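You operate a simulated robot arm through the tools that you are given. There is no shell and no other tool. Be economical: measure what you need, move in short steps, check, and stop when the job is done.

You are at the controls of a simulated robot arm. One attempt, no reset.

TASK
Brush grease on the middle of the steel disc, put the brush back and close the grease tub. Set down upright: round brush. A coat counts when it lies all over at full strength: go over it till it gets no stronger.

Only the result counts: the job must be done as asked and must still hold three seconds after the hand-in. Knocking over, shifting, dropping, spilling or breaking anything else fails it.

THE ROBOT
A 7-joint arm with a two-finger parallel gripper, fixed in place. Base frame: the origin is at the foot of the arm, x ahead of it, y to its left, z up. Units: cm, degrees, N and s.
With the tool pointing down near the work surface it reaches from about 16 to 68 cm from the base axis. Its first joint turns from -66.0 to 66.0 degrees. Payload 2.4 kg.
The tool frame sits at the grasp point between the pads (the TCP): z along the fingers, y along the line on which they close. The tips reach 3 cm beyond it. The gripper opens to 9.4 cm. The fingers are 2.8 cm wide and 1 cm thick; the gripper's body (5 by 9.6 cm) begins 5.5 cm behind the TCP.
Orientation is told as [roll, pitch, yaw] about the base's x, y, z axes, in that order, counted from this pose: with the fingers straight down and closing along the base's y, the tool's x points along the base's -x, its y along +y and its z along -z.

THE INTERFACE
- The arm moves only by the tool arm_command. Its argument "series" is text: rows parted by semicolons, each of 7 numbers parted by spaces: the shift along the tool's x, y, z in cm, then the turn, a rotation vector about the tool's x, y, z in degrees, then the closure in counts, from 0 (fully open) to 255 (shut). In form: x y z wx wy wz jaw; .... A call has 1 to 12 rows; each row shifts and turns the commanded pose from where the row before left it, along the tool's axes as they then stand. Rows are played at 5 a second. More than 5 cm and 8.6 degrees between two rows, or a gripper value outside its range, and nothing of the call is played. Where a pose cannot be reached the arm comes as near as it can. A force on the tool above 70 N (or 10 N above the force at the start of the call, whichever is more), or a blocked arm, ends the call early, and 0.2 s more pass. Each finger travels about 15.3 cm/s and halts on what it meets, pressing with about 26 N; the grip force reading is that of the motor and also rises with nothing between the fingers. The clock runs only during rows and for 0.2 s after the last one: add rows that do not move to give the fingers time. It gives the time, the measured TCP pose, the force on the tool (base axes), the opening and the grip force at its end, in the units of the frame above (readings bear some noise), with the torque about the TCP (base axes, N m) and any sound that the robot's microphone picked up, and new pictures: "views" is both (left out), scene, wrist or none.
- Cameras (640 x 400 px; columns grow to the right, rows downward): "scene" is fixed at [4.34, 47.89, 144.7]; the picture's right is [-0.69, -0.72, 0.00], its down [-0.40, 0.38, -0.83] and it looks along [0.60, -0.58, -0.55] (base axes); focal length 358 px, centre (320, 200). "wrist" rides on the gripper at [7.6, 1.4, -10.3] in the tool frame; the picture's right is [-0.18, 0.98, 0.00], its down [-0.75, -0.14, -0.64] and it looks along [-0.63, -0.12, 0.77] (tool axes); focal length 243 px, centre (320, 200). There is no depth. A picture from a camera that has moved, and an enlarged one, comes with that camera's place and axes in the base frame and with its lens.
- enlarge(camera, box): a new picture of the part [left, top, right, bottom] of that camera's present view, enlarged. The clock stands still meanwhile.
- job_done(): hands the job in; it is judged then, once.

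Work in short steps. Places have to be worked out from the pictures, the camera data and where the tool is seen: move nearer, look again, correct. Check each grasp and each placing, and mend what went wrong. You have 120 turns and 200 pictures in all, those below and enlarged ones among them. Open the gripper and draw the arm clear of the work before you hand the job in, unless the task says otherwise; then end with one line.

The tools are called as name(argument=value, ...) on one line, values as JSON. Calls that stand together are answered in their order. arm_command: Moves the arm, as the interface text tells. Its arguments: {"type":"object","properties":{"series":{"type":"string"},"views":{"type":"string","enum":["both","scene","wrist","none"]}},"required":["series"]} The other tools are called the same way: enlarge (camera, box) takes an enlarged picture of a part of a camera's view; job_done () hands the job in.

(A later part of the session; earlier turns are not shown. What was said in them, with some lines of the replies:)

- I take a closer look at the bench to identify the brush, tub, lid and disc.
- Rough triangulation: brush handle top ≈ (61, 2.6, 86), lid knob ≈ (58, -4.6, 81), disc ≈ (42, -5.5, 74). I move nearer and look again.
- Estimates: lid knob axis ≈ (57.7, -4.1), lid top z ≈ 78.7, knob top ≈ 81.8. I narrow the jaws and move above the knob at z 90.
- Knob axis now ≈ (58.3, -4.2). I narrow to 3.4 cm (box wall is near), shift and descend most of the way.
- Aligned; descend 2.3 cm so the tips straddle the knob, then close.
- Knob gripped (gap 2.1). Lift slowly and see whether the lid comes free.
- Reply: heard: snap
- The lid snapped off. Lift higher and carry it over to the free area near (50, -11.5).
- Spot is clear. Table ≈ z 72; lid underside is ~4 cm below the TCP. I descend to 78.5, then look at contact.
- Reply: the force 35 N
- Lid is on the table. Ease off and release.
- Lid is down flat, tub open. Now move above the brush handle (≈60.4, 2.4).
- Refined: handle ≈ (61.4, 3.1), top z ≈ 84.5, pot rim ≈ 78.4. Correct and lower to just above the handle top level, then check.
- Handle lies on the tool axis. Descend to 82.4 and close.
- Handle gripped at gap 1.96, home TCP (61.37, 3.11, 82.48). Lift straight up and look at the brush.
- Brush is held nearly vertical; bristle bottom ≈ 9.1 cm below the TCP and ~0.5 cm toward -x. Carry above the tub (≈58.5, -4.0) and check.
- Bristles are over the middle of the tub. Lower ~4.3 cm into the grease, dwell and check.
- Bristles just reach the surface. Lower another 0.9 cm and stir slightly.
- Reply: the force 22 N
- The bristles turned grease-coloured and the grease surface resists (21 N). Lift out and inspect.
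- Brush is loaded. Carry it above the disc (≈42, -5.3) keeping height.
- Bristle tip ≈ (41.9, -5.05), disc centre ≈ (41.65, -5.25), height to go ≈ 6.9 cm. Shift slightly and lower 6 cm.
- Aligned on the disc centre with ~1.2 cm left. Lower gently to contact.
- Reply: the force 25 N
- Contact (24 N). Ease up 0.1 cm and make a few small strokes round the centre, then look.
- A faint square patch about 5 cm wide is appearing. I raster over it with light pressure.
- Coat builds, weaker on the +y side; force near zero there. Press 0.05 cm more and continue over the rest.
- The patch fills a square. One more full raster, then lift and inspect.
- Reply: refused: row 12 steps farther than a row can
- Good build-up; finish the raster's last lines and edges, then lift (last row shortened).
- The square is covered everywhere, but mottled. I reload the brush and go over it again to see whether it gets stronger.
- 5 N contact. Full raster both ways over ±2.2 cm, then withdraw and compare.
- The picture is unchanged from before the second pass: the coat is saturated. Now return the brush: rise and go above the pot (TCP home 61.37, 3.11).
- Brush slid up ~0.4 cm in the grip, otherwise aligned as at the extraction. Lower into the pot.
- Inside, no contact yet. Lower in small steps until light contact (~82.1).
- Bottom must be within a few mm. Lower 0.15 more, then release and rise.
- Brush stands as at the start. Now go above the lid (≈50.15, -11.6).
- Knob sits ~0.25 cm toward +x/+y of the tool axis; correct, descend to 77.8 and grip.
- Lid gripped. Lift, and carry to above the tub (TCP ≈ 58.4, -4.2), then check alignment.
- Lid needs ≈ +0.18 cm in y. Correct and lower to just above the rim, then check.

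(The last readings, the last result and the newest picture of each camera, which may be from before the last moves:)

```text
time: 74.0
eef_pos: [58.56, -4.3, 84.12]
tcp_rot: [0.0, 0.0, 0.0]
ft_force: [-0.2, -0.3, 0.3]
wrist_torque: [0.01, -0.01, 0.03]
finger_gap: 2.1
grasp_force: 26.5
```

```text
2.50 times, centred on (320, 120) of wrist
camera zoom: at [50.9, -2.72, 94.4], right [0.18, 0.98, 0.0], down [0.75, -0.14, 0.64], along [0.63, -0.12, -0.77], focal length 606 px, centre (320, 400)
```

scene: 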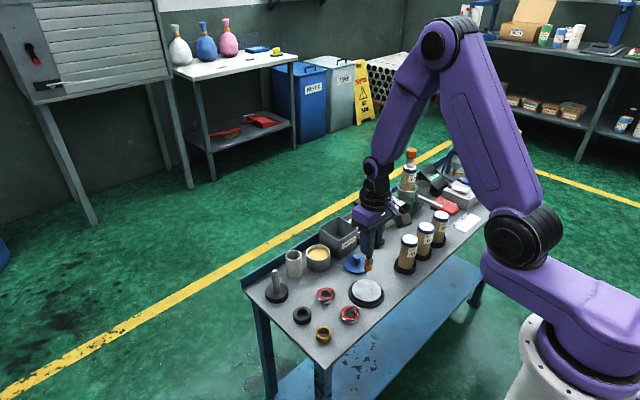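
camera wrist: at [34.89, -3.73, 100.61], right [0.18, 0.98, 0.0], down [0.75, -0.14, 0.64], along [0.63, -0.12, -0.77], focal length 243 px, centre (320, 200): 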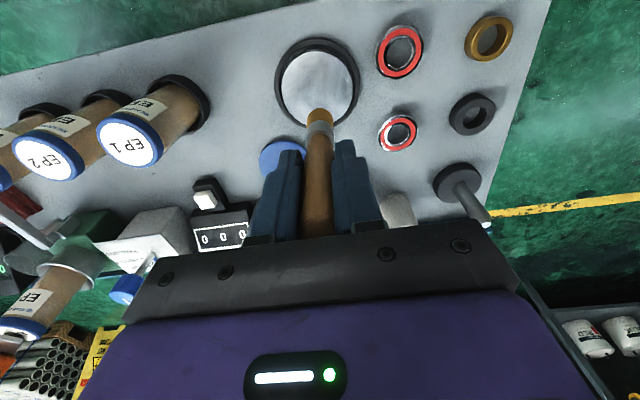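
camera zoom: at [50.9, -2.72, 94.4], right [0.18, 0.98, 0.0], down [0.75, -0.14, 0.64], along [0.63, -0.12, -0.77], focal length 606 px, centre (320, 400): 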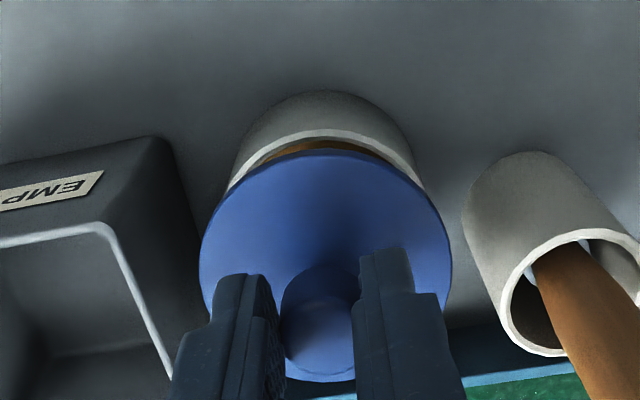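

Well aligned in both views. Lower until the snap.

arm_command(series="0 0 0.5 0 0 0 255;0 0 0.4 0 0 0 255;0 0 0.2 0 0 0 255;0 0 0.2 0 0 0 255;0 0 0 0 0 0 255", views="none")

enlarge(camera="scene", box=[290, 220, 350, 280])

```text
time: 75.2
eef_pos: [58.55, -4.17, 82.87]
tcp_rot: [0.0, -0.1, -0.1]
ft_force: [0.1, -0.1, -0.7]
wrist_torque: [0.0, 0.02, 0.01]
finger_gap: 2.12
grasp_force: 26.2
```

```text
6.67 times, centred on (320, 250) of scene
camera zoom: at [4.34, 47.89, 144.7], right [-0.69, -0.72, 0.0], down [-0.4, 0.38, -0.83], along [0.6, -0.58, -0.55], focal length 2387 px, centre (320, -133)
```

zoom: 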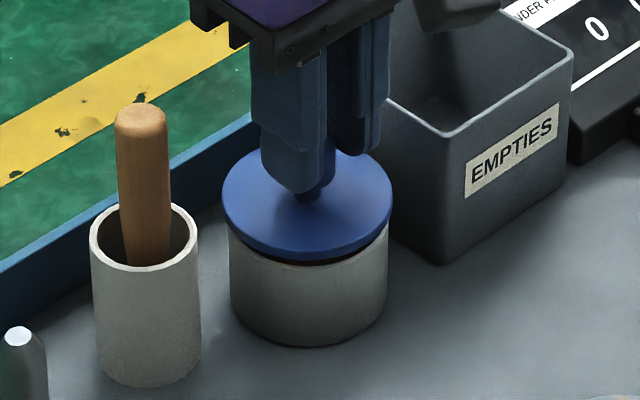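

Almost seated, still a small gap and no force. Press on in small steps.

arm_command(series="0 0 0.15 0 0 0 255;0 0 0.15 0 0 0 255;0 0 0.1 0 0 0 255;0 0 0 0 0 0 255", views="none")

enlarge(camera="scene", box=[290, 220, 350, 280])

```text
time: 76.2
eef_pos: [58.39, -4.09, 82.46]
tcp_rot: [0.0, 0.0, 0.0]
ft_force: [0.2, -0.6, 0.1]
wrist_torque: [-0.01, 0.05, 0.01]
finger_gap: 2.13
grasp_force: 26.4
```

```text
6.67 times, centred on (320, 250) of scene
camera zoom: at [4.34, 47.89, 144.7], right [-0.69, -0.72, 0.0], down [-0.4, 0.38, -0.83], along [0.6, -0.58, -0.55], focal length 2387 px, centre (320, -133)
```

zoom: 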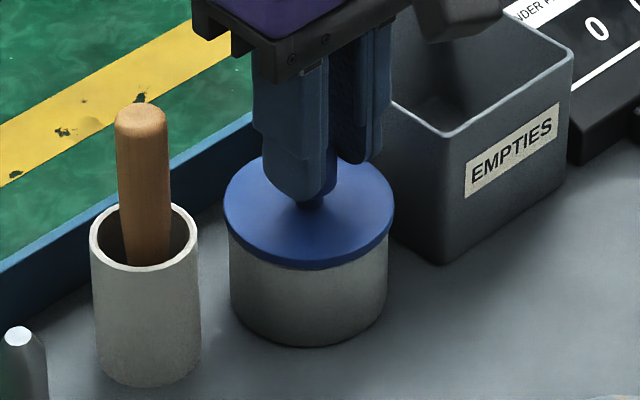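

arm_command(series="0 0 0.1 0 0 0 255;0 0 0.1 0 0 0 255;0 0 0 0 0 0 255", views="none")

enlarge(camera="scene", box=[290, 220, 350, 280])

```text
time: 77.0
eef_pos: [58.4, -4.1, 82.12]
tcp_rot: [0.0, 0.1, 0.0]
ft_force: [0.4, -1.4, -0.2]
wrist_torque: [-0.02, 0.01, 0.03]
finger_gap: 2.1
grasp_force: 26.0
```

```text
6.67 times, centred on (320, 250) of scene
camera zoom: at [4.34, 47.89, 144.7], right [-0.69, -0.72, 0.0], down [-0.4, 0.38, -0.83], along [0.6, -0.58, -0.55], focal length 2387 px, centre (320, -133)
```

zoom: 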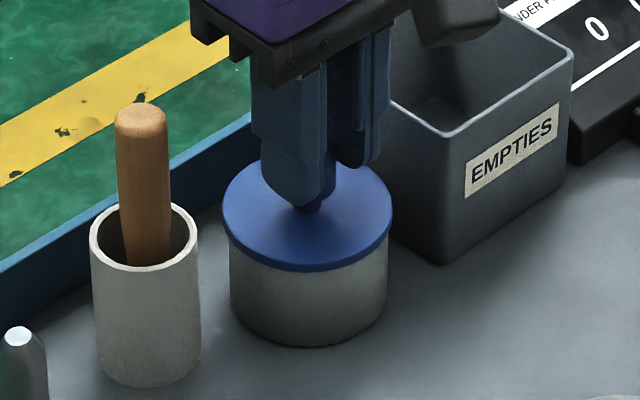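

Still going down freely; continue.

arm_command(series="0 0 0.1 0 0 0 255;0 0 0.1 0 0 0 255;0 0 0 0 0 0 255", views="none")

enlarge(camera="wrist", box=[200, 40, 440, 200])

```text
time: 77.8
eef_pos: [58.4, -4.23, 82.04]
tcp_rot: [0.0, -0.1, 0.0]
ft_force: [-0.6, -1.7, 5.8]
wrist_torque: [-0.03, -0.03, -0.04]
finger_gap: 2.1
grasp_force: 26.1
```

```text
2.50 times, centred on (320, 120) of wrist
camera zoom: at [50.81, -2.67, 92.32], right [0.18, 0.98, 0.0], down [0.75, -0.14, 0.64], along [0.63, -0.12, -0.77], focal length 606 px, centre (320, 400)
```

zoom: 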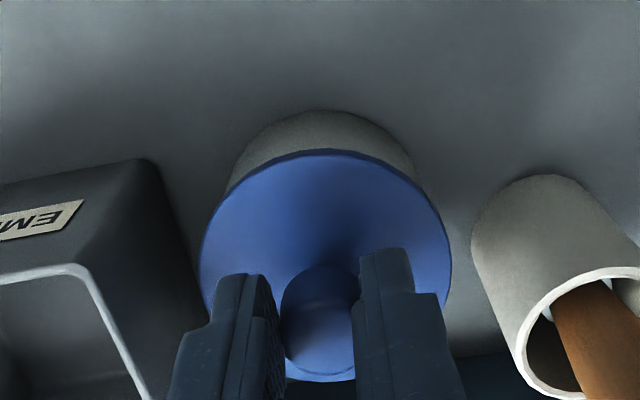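

Contact at 5.8 N. Press more for the snap.

arm_command(series="0 0 0.12 0 0 0 255;0 0 0.12 0 0 0 255;0 0 0 0 0 0 255", views="none")

```text
time: 78.6
eef_pos: [58.63, -4.07, 81.91]
tcp_rot: [0.0, -0.2, -0.1]
ft_force: [-8.5, -2.0, 35.0]
wrist_torque: [-0.1, -0.04, -0.02]
finger_gap: 2.16
grasp_force: 25.8
```

arm_command(series="0 0 0.12 0 0 0 255;0 0 0.08 0 0 0 255;0 0 0 0 0 0 255", views="none")

enlarge(camera="scene", box=[290, 220, 350, 280])

```text
time: 79.4
eef_pos: [58.5, -4.12, 81.67]
tcp_rot: [0.0, -0.2, 0.1]
ft_force: [-6.4, -4.6, 34.1]
wrist_torque: [-0.14, -0.04, -0.01]
finger_gap: 2.15
grasp_force: 26.0
```

```text
6.67 times, centred on (320, 250) of scene
camera zoom: at [4.26, 47.89, 144.7], right [-0.69, -0.72, 0.0], down [-0.4, 0.38, -0.83], along [0.6, -0.58, -0.55], focal length 2387 px, centre (320, -133)
```

zoom: 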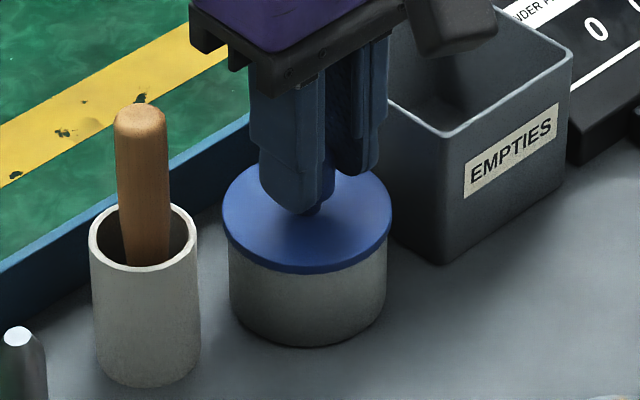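

Lid height already matches the original closed look, no snap heard. Press further, watching the force.

arm_command(series="0 0 0.1 0 0 0 255;0 0 0.1 0 0 0 255;0 0 0 0 0 0 255", views="none")

```text
time: 80.2
eef_pos: [58.61, -4.21, 81.6]
tcp_rot: [0.0, -0.3, 0.0]
ft_force: [-5.0, -5.1, 34.1]
wrist_torque: [-0.15, -0.12, -0.03]
finger_gap: 2.14
grasp_force: 26.4
```

arm_command(series="0 0 0.1 0 0 0 255;0 0 0.1 0 0 0 255;0 0 0.1 0 0 0 255;0 0 0 0 0 0 255", views="none")

enlarge(camera="scene", box=[290, 220, 350, 280])

```text
time: 81.2
eef_pos: [58.6, -4.08, 81.4]
tcp_rot: [0.0, -0.5, 0.0]
ft_force: [1.0, -4.6, 33.9]
wrist_torque: [-0.2, -0.36, -0.04]
finger_gap: 2.14
grasp_force: 25.9
```

```text
6.67 times, centred on (320, 250) of scene
camera zoom: at [4.28, 47.89, 144.7], right [-0.69, -0.72, 0.0], down [-0.4, 0.38, -0.83], along [0.6, -0.58, -0.55], focal length 2387 px, centre (320, -133)
```

zoom: 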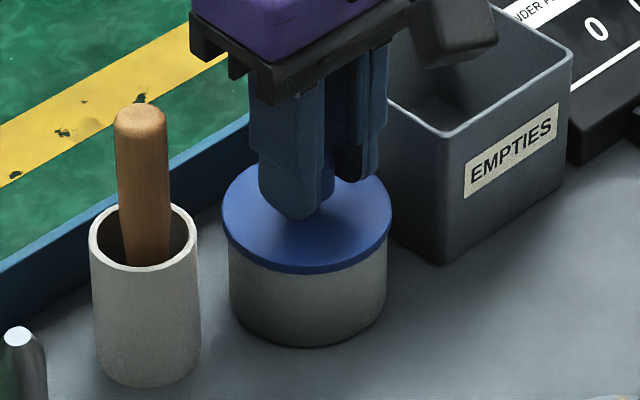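

arm_command(series="0 0 0.1 0 0 0 255;0 0 0.1 0 0 0 255;0 0 0.1 0 0 0 255;0 0 0 0 0 0 255", views="none")

```text
time: 82.2
eef_pos: [58.58, -4.11, 81.12]
tcp_rot: [0.0, -0.4, 0.0]
ft_force: [3.4, -4.2, 32.2]
wrist_torque: [-0.1, -0.39, 0.02]
finger_gap: 2.2
grasp_force: 26.8
```

Fingers just slide down the knob. Release, rise, and press on the knob's top with closed fingers instead.

arm_command(series="0 0 -0.2 0 0 0 255;0 0 0 0 0 0 160;0 0 0 0 0 0 160;0 0 0 0 0 0 160;0 0 -1.5 0 0 0 160;0 0 -2.5 0 0 0 160;0 0 -1.5 0 0 0 160;0 0 0 0 0 0 255;0 0 0 0 0 0 255;0 0 0 0 0 0 255", views="none")

enlarge(camera="scene", box=[290, 210, 350, 280])

enlarge(camera="wrist", box=[200, 40, 440, 200])

```text
time: 84.4
eef_pos: [58.33, -4.19, 86.5]
tcp_rot: [0.0, 0.0, 0.0]
ft_force: [0.2, -0.3, 0.6]
wrist_torque: [-0.01, 0.01, -0.01]
finger_gap: 0.0
grasp_force: 25.5
heard: snap
```

```text
5.71 times, centred on (320, 245) of scene
camera zoom: at [4.34, 47.89, 144.7], right [-0.69, -0.72, 0.0], down [-0.4, 0.38, -0.83], along [0.6, -0.58, -0.55], focal length 2046 px, centre (320, -57)
```

zoom: 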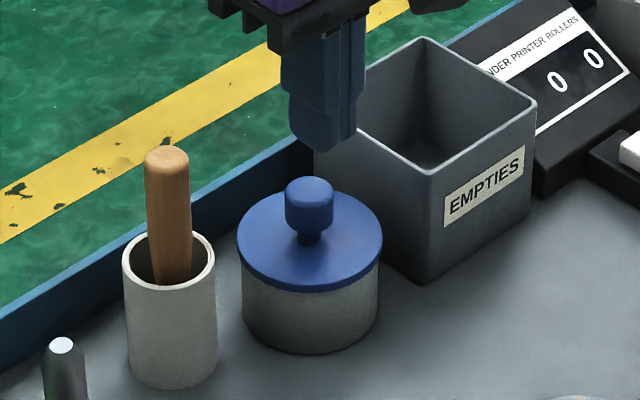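

```text
2.50 times, centred on (320, 120) of wrist
camera zoom: at [50.72, -2.66, 96.79], right [0.18, 0.98, 0.0], down [0.75, -0.14, 0.64], along [0.63, -0.12, -0.77], focal length 606 px, centre (320, 400)
```

zoom: 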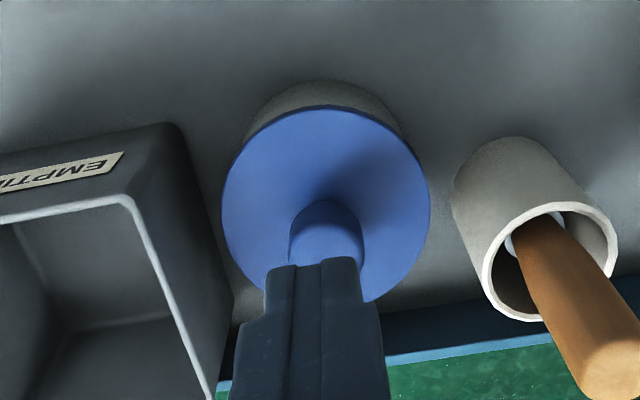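

A snap was heard; to be sure it was the closing, press down on the knob top with closed fingers.

arm_command(series="0 0.1 0.8 0 0 0 255;0 0 0.5 0 0 0 255;0 0 0.2 0 0 0 255;0 0 0 0 0 0 255", views="none")

enlarge(camera="scene", box=[290, 210, 350, 280])

```text
time: 85.4
eef_pos: [58.27, -4.07, 84.99]
tcp_rot: [0.0, 0.0, 0.0]
ft_force: [-0.6, 0.4, 0.3]
wrist_torque: [-0.01, 0.0, 0.0]
finger_gap: 0.0
grasp_force: 25.6
```

```text
5.71 times, centred on (320, 245) of scene
camera zoom: at [4.34, 47.89, 144.7], right [-0.69, -0.72, 0.0], down [-0.4, 0.38, -0.83], along [0.6, -0.58, -0.55], focal length 2046 px, centre (320, -57)
```

zoom: 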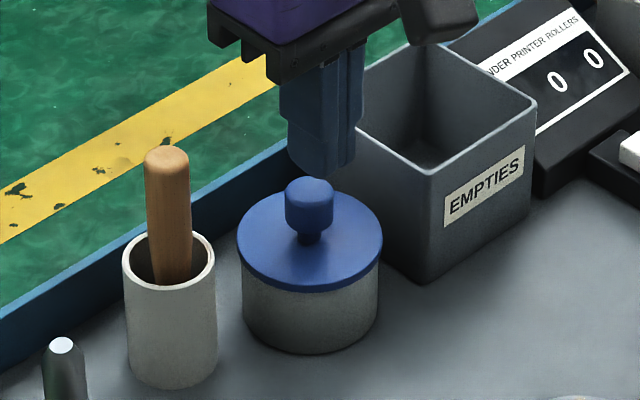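

Fingers sit slightly toward -x/-y of the knob; shift by (+0.4, +0.15) and press.

arm_command(series="-0.4 0.15 0 0 0 0 255;0 0 0.2 0 0 0 255;0 0 0.2 0 0 0 255;0 0 0 0 0 0 255", views="none")

enlarge(camera="wrist", box=[200, 40, 440, 200])

```text
time: 86.4
eef_pos: [58.73, -3.86, 84.6]
tcp_rot: [0.0, 0.0, 0.0]
ft_force: [-0.6, 0.3, -0.3]
wrist_torque: [-0.03, -0.03, 0.01]
finger_gap: 0.01
grasp_force: 25.7
```

```text
2.50 times, centred on (320, 120) of wrist
camera zoom: at [51.13, -2.4, 94.93], right [0.18, 0.98, 0.0], down [0.75, -0.14, 0.64], along [0.63, -0.12, -0.77], focal length 606 px, centre (320, 400)
```

zoom: 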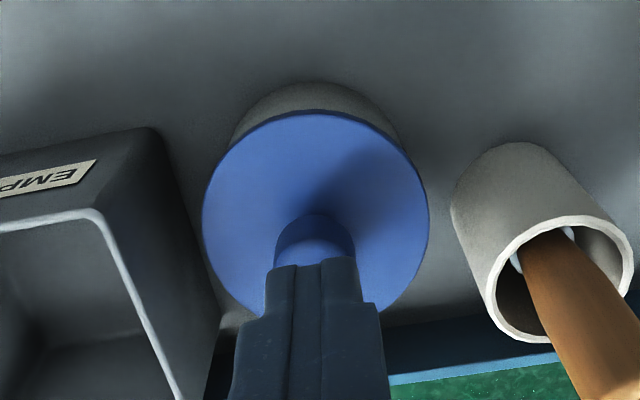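

arm_command(series="0 0 0.12 0 0 0 255;0 0 0.12 0 0 0 255;0 0 0.12 0 0 0 255;0 0 0 0 0 0 255", views="none")

```text
time: 87.4
eef_pos: [58.82, -3.82, 84.23]
tcp_rot: [0.0, 0.0, 0.0]
ft_force: [0.0, -0.6, -0.1]
wrist_torque: [-0.02, 0.01, -0.01]
finger_gap: 0.02
grasp_force: 25.5
```

arm_command(series="0 0 0.12 0 0 0 255;0 0 0.12 0 0 0 255;0 0 0.12 0 0 0 255;0 0 0 0 0 0 255", views="none")

enlarge(camera="scene", box=[290, 210, 350, 280])

```text
time: 88.4
eef_pos: [58.9, -3.95, 83.88]
tcp_rot: [0.0, 0.1, 0.0]
ft_force: [0.6, 1.2, -0.4]
wrist_torque: [-0.01, -0.01, 0.0]
finger_gap: 0.0
grasp_force: 26.2
```

```text
5.71 times, centred on (320, 245) of scene
camera zoom: at [4.34, 47.89, 144.7], right [-0.69, -0.72, 0.0], down [-0.4, 0.38, -0.83], along [0.6, -0.58, -0.55], focal length 2046 px, centre (320, -57)
```

zoom: 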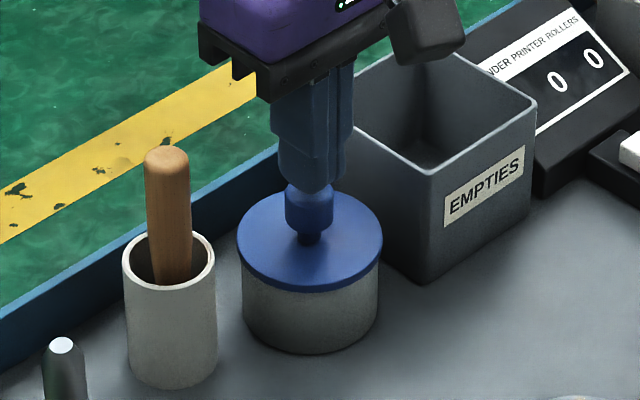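

arm_command(series="0 0 0.1 0 0 0 255;0 0 0.1 0 0 0 255;0 0 0.1 0 0 0 255;0 0 0 0 0 0 255", views="none")

```text
time: 89.4
eef_pos: [58.84, -3.76, 83.55]
tcp_rot: [0.1, -0.1, 0.0]
ft_force: [-0.1, 0.2, 0.7]
wrist_torque: [0.01, -0.05, 0.03]
finger_gap: 0.0
grasp_force: 26.1
```

arm_command(series="0 0 0.1 0 0 0 255;0 0 0.1 0 0 0 255;0 0 0.1 0 0 0 255;0 0 0 0 0 0 255", views="none")

enlarge(camera="scene", box=[290, 210, 350, 280])

```text
time: 90.4
eef_pos: [58.75, -3.89, 83.17]
tcp_rot: [0.0, 0.0, 0.0]
ft_force: [0.2, -0.2, -0.9]
wrist_torque: [0.01, 0.0, -0.01]
finger_gap: 0.0
grasp_force: 26.0
```

```text
5.71 times, centred on (320, 245) of scene
camera zoom: at [4.34, 47.89, 144.7], right [-0.69, -0.72, 0.0], down [-0.4, 0.38, -0.83], along [0.6, -0.58, -0.55], focal length 2046 px, centre (320, -57)
```

zoom: 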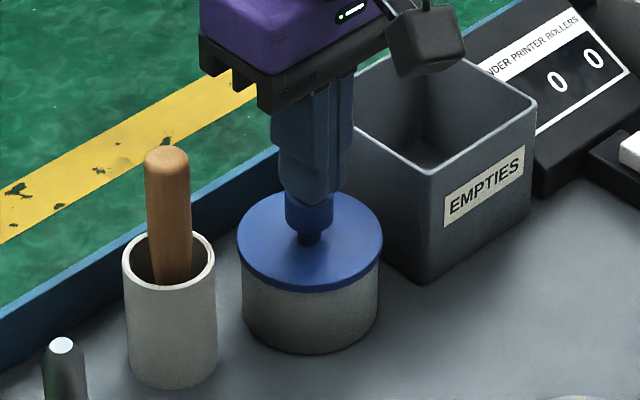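

arm_command(series="0 0 0.1 0 0 0 255;0 0 0.1 0 0 0 255;0 0 0 0 0 0 255", views="none")

```text
time: 91.2
eef_pos: [58.86, -3.87, 83.0]
tcp_rot: [0.1, 0.0, 0.0]
ft_force: [-0.3, 0.9, 0.0]
wrist_torque: [-0.03, 0.03, 0.01]
finger_gap: 0.04
grasp_force: 25.9
```

arm_command(series="0 0 0.1 0 0 0 255;0 0 0.1 0 0 0 255;0 0 0 0 0 0 255", views="none")

enlarge(camera="wrist", box=[200, 40, 440, 200])

```text
time: 92.0
eef_pos: [58.79, -3.79, 82.82]
tcp_rot: [0.0, 0.0, 0.0]
ft_force: [-3.9, -2.9, 7.0]
wrist_torque: [-0.08, 0.07, -0.04]
finger_gap: 0.0
grasp_force: 25.9
```

```text
2.50 times, centred on (320, 120) of wrist
camera zoom: at [51.17, -2.36, 93.14], right [0.18, 0.98, 0.0], down [0.75, -0.14, 0.64], along [0.63, -0.12, -0.77], focal length 606 px, centre (320, 400)
```

zoom: 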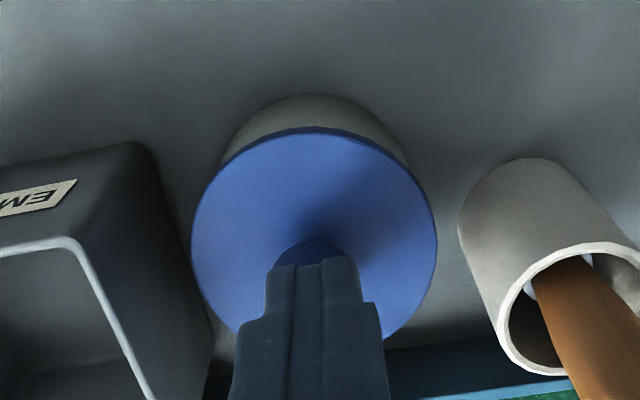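

Contact on the knob top (7 N). Press on to about 55 N and listen.

arm_command(series="0 0 0.1 0 0 0 255;0 0 0.1 0 0 0 255;0 0 0 0 0 0 255", views="none")

```text
time: 92.8
eef_pos: [58.83, -3.81, 82.86]
tcp_rot: [0.0, -0.1, 0.0]
ft_force: [-16.9, -2.7, 42.9]
wrist_torque: [-0.18, 0.3, -0.02]
finger_gap: 0.0
grasp_force: 26.1
```

43 N gives no movement and no further snap, so the earlier snap was the closing. Back off and draw clear.

arm_command(series="0 0 -0.2 0 0 0 255;0 0 -1 0 0 0 255;0 0 -3 0 0 0 255;0 0 -4 0 0 0 200;0 0 -4 0 0 0 100;3 -1 -3 0 0 0 0;3 -1 -3 0 0 0 0;3 -1 -2 0 0 0 0;3 -1 -2 0 0 0 0;0 0 0 0 0 0 0")

enlarge(camera="scene", box=[280, 220, 400, 320])

enlarge(camera="wrist", box=[220, 20, 460, 180])

```text
time: 95.0
eef_pos: [46.96, -7.83, 104.81]
tcp_rot: [0.1, 0.0, 0.1]
ft_force: [0.5, -0.2, 0.0]
wrist_torque: [-0.01, 0.0, -0.01]
finger_gap: 9.42
grasp_force: 0.1
camera wrist: at [39.32, -6.49, 115.12], right [0.18, 0.98, 0.0], down [0.75, -0.14, 0.64], along [0.63, -0.12, -0.77], focal length 243 px, centre (320, 200)
```

scene: 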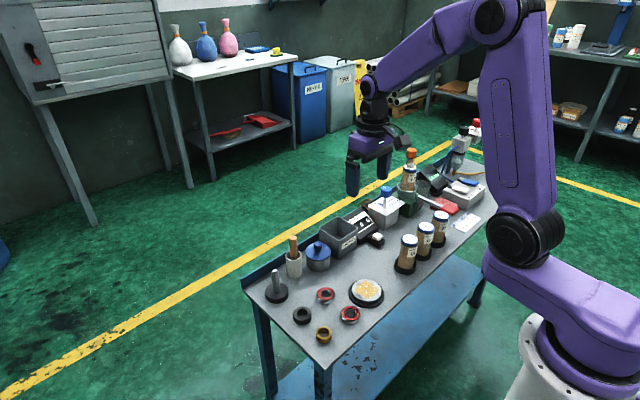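
wrist: 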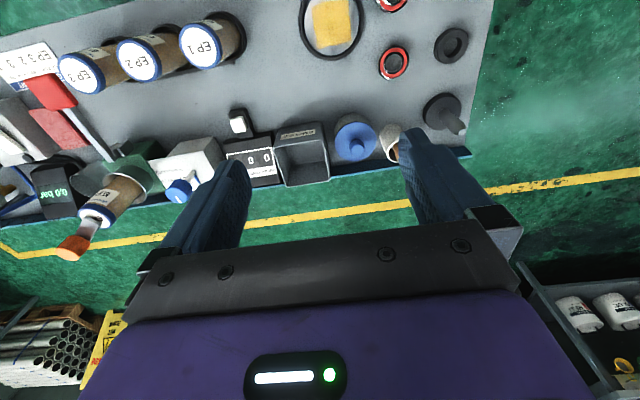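

```text
4.00 times, centred on (340, 270) of scene
camera zoom: at [4.34, 47.89, 144.7], right [-0.69, -0.72, 0.0], down [-0.4, 0.38, -0.83], along [0.6, -0.58, -0.55], focal length 1432 px, centre (240, -80)
```

zoom: 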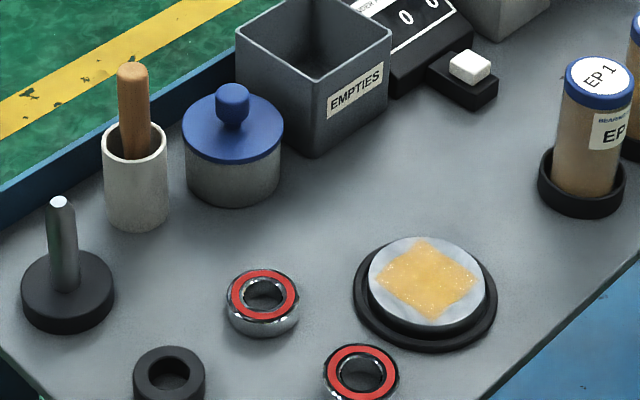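

```text
2.50 times, centred on (340, 100) of wrist
camera zoom: at [39.32, -6.49, 115.12], right [0.18, 0.98, 0.0], down [0.75, -0.14, 0.64], along [0.63, -0.12, -0.77], focal length 606 px, centre (270, 450)
```

zoom: 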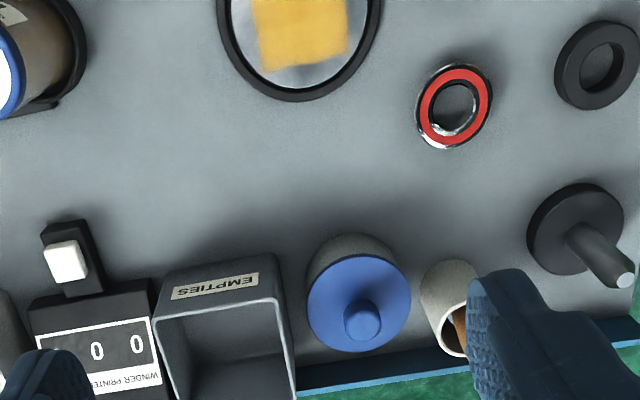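

All looks right; I draw back a bit further and take one last check of the whole coat from above.

arm_command(series="3.5 0 0 0 0 0 0;3.5 0 0 0 0 0 0;3.5 0 0 0 0 0 0;0 0 0 0 0 0 0", views="none")

enlarge(camera="wrist", box=[280, 50, 380, 120])

enlarge(camera="scene", box=[345, 270, 390, 310])

```text
time: 96.0
eef_pos: [36.35, -7.8, 104.74]
tcp_rot: [0.0, 0.0, 0.0]
ft_force: [0.8, -0.3, 0.0]
wrist_torque: [0.04, 0.01, 0.02]
finger_gap: 9.4
grasp_force: 0.1
```

```text
5.71 times, centred on (330, 85) of wrist
camera zoom: at [28.75, -6.34, 115.09], right [0.18, 0.98, 0.0], down [0.75, -0.14, 0.64], along [0.63, -0.12, -0.77], focal length 1386 px, centre (263, 857)
```

zoom: 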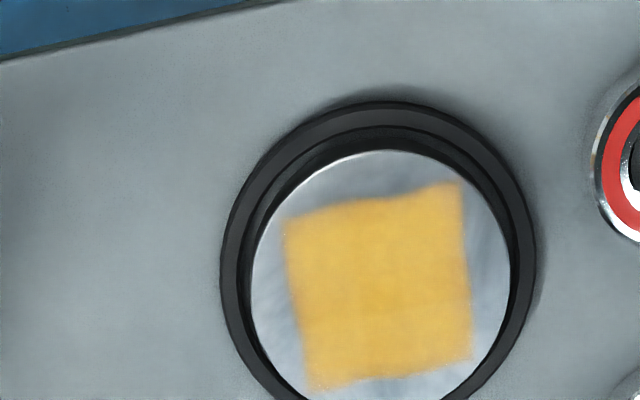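

```text
10.00 times, centred on (368, 290) of scene
camera zoom: at [4.34, 47.89, 144.7], right [-0.69, -0.72, 0.0], down [-0.4, 0.38, -0.83], along [0.6, -0.58, -0.55], focal length 3580 px, centre (-155, -700)
```

zoom: 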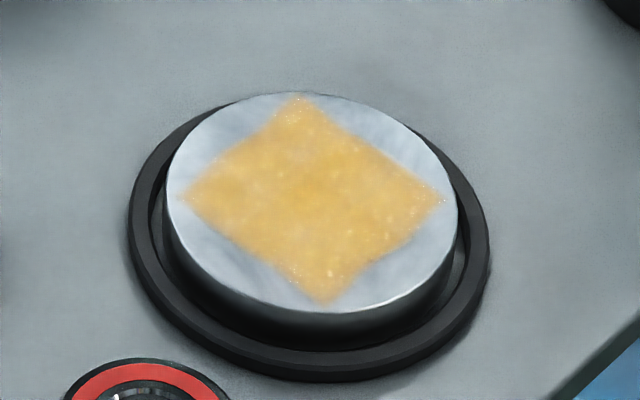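

The coat is even and saturated over the whole patch, the brush stands in its pot, and the tub is closed. I hand the job in.

job_done()

```text
The job is handed in.
```

I brushed an even, full-strength coat of grease on the middle of the steel disc, stood the brush upright back in its pot and closed the grease tub. I heard one snap as I let go of the lid. I took that as it latching: pressing on the knob with 43 N afterwards moved nothing, and I did not tug on the lid to check.
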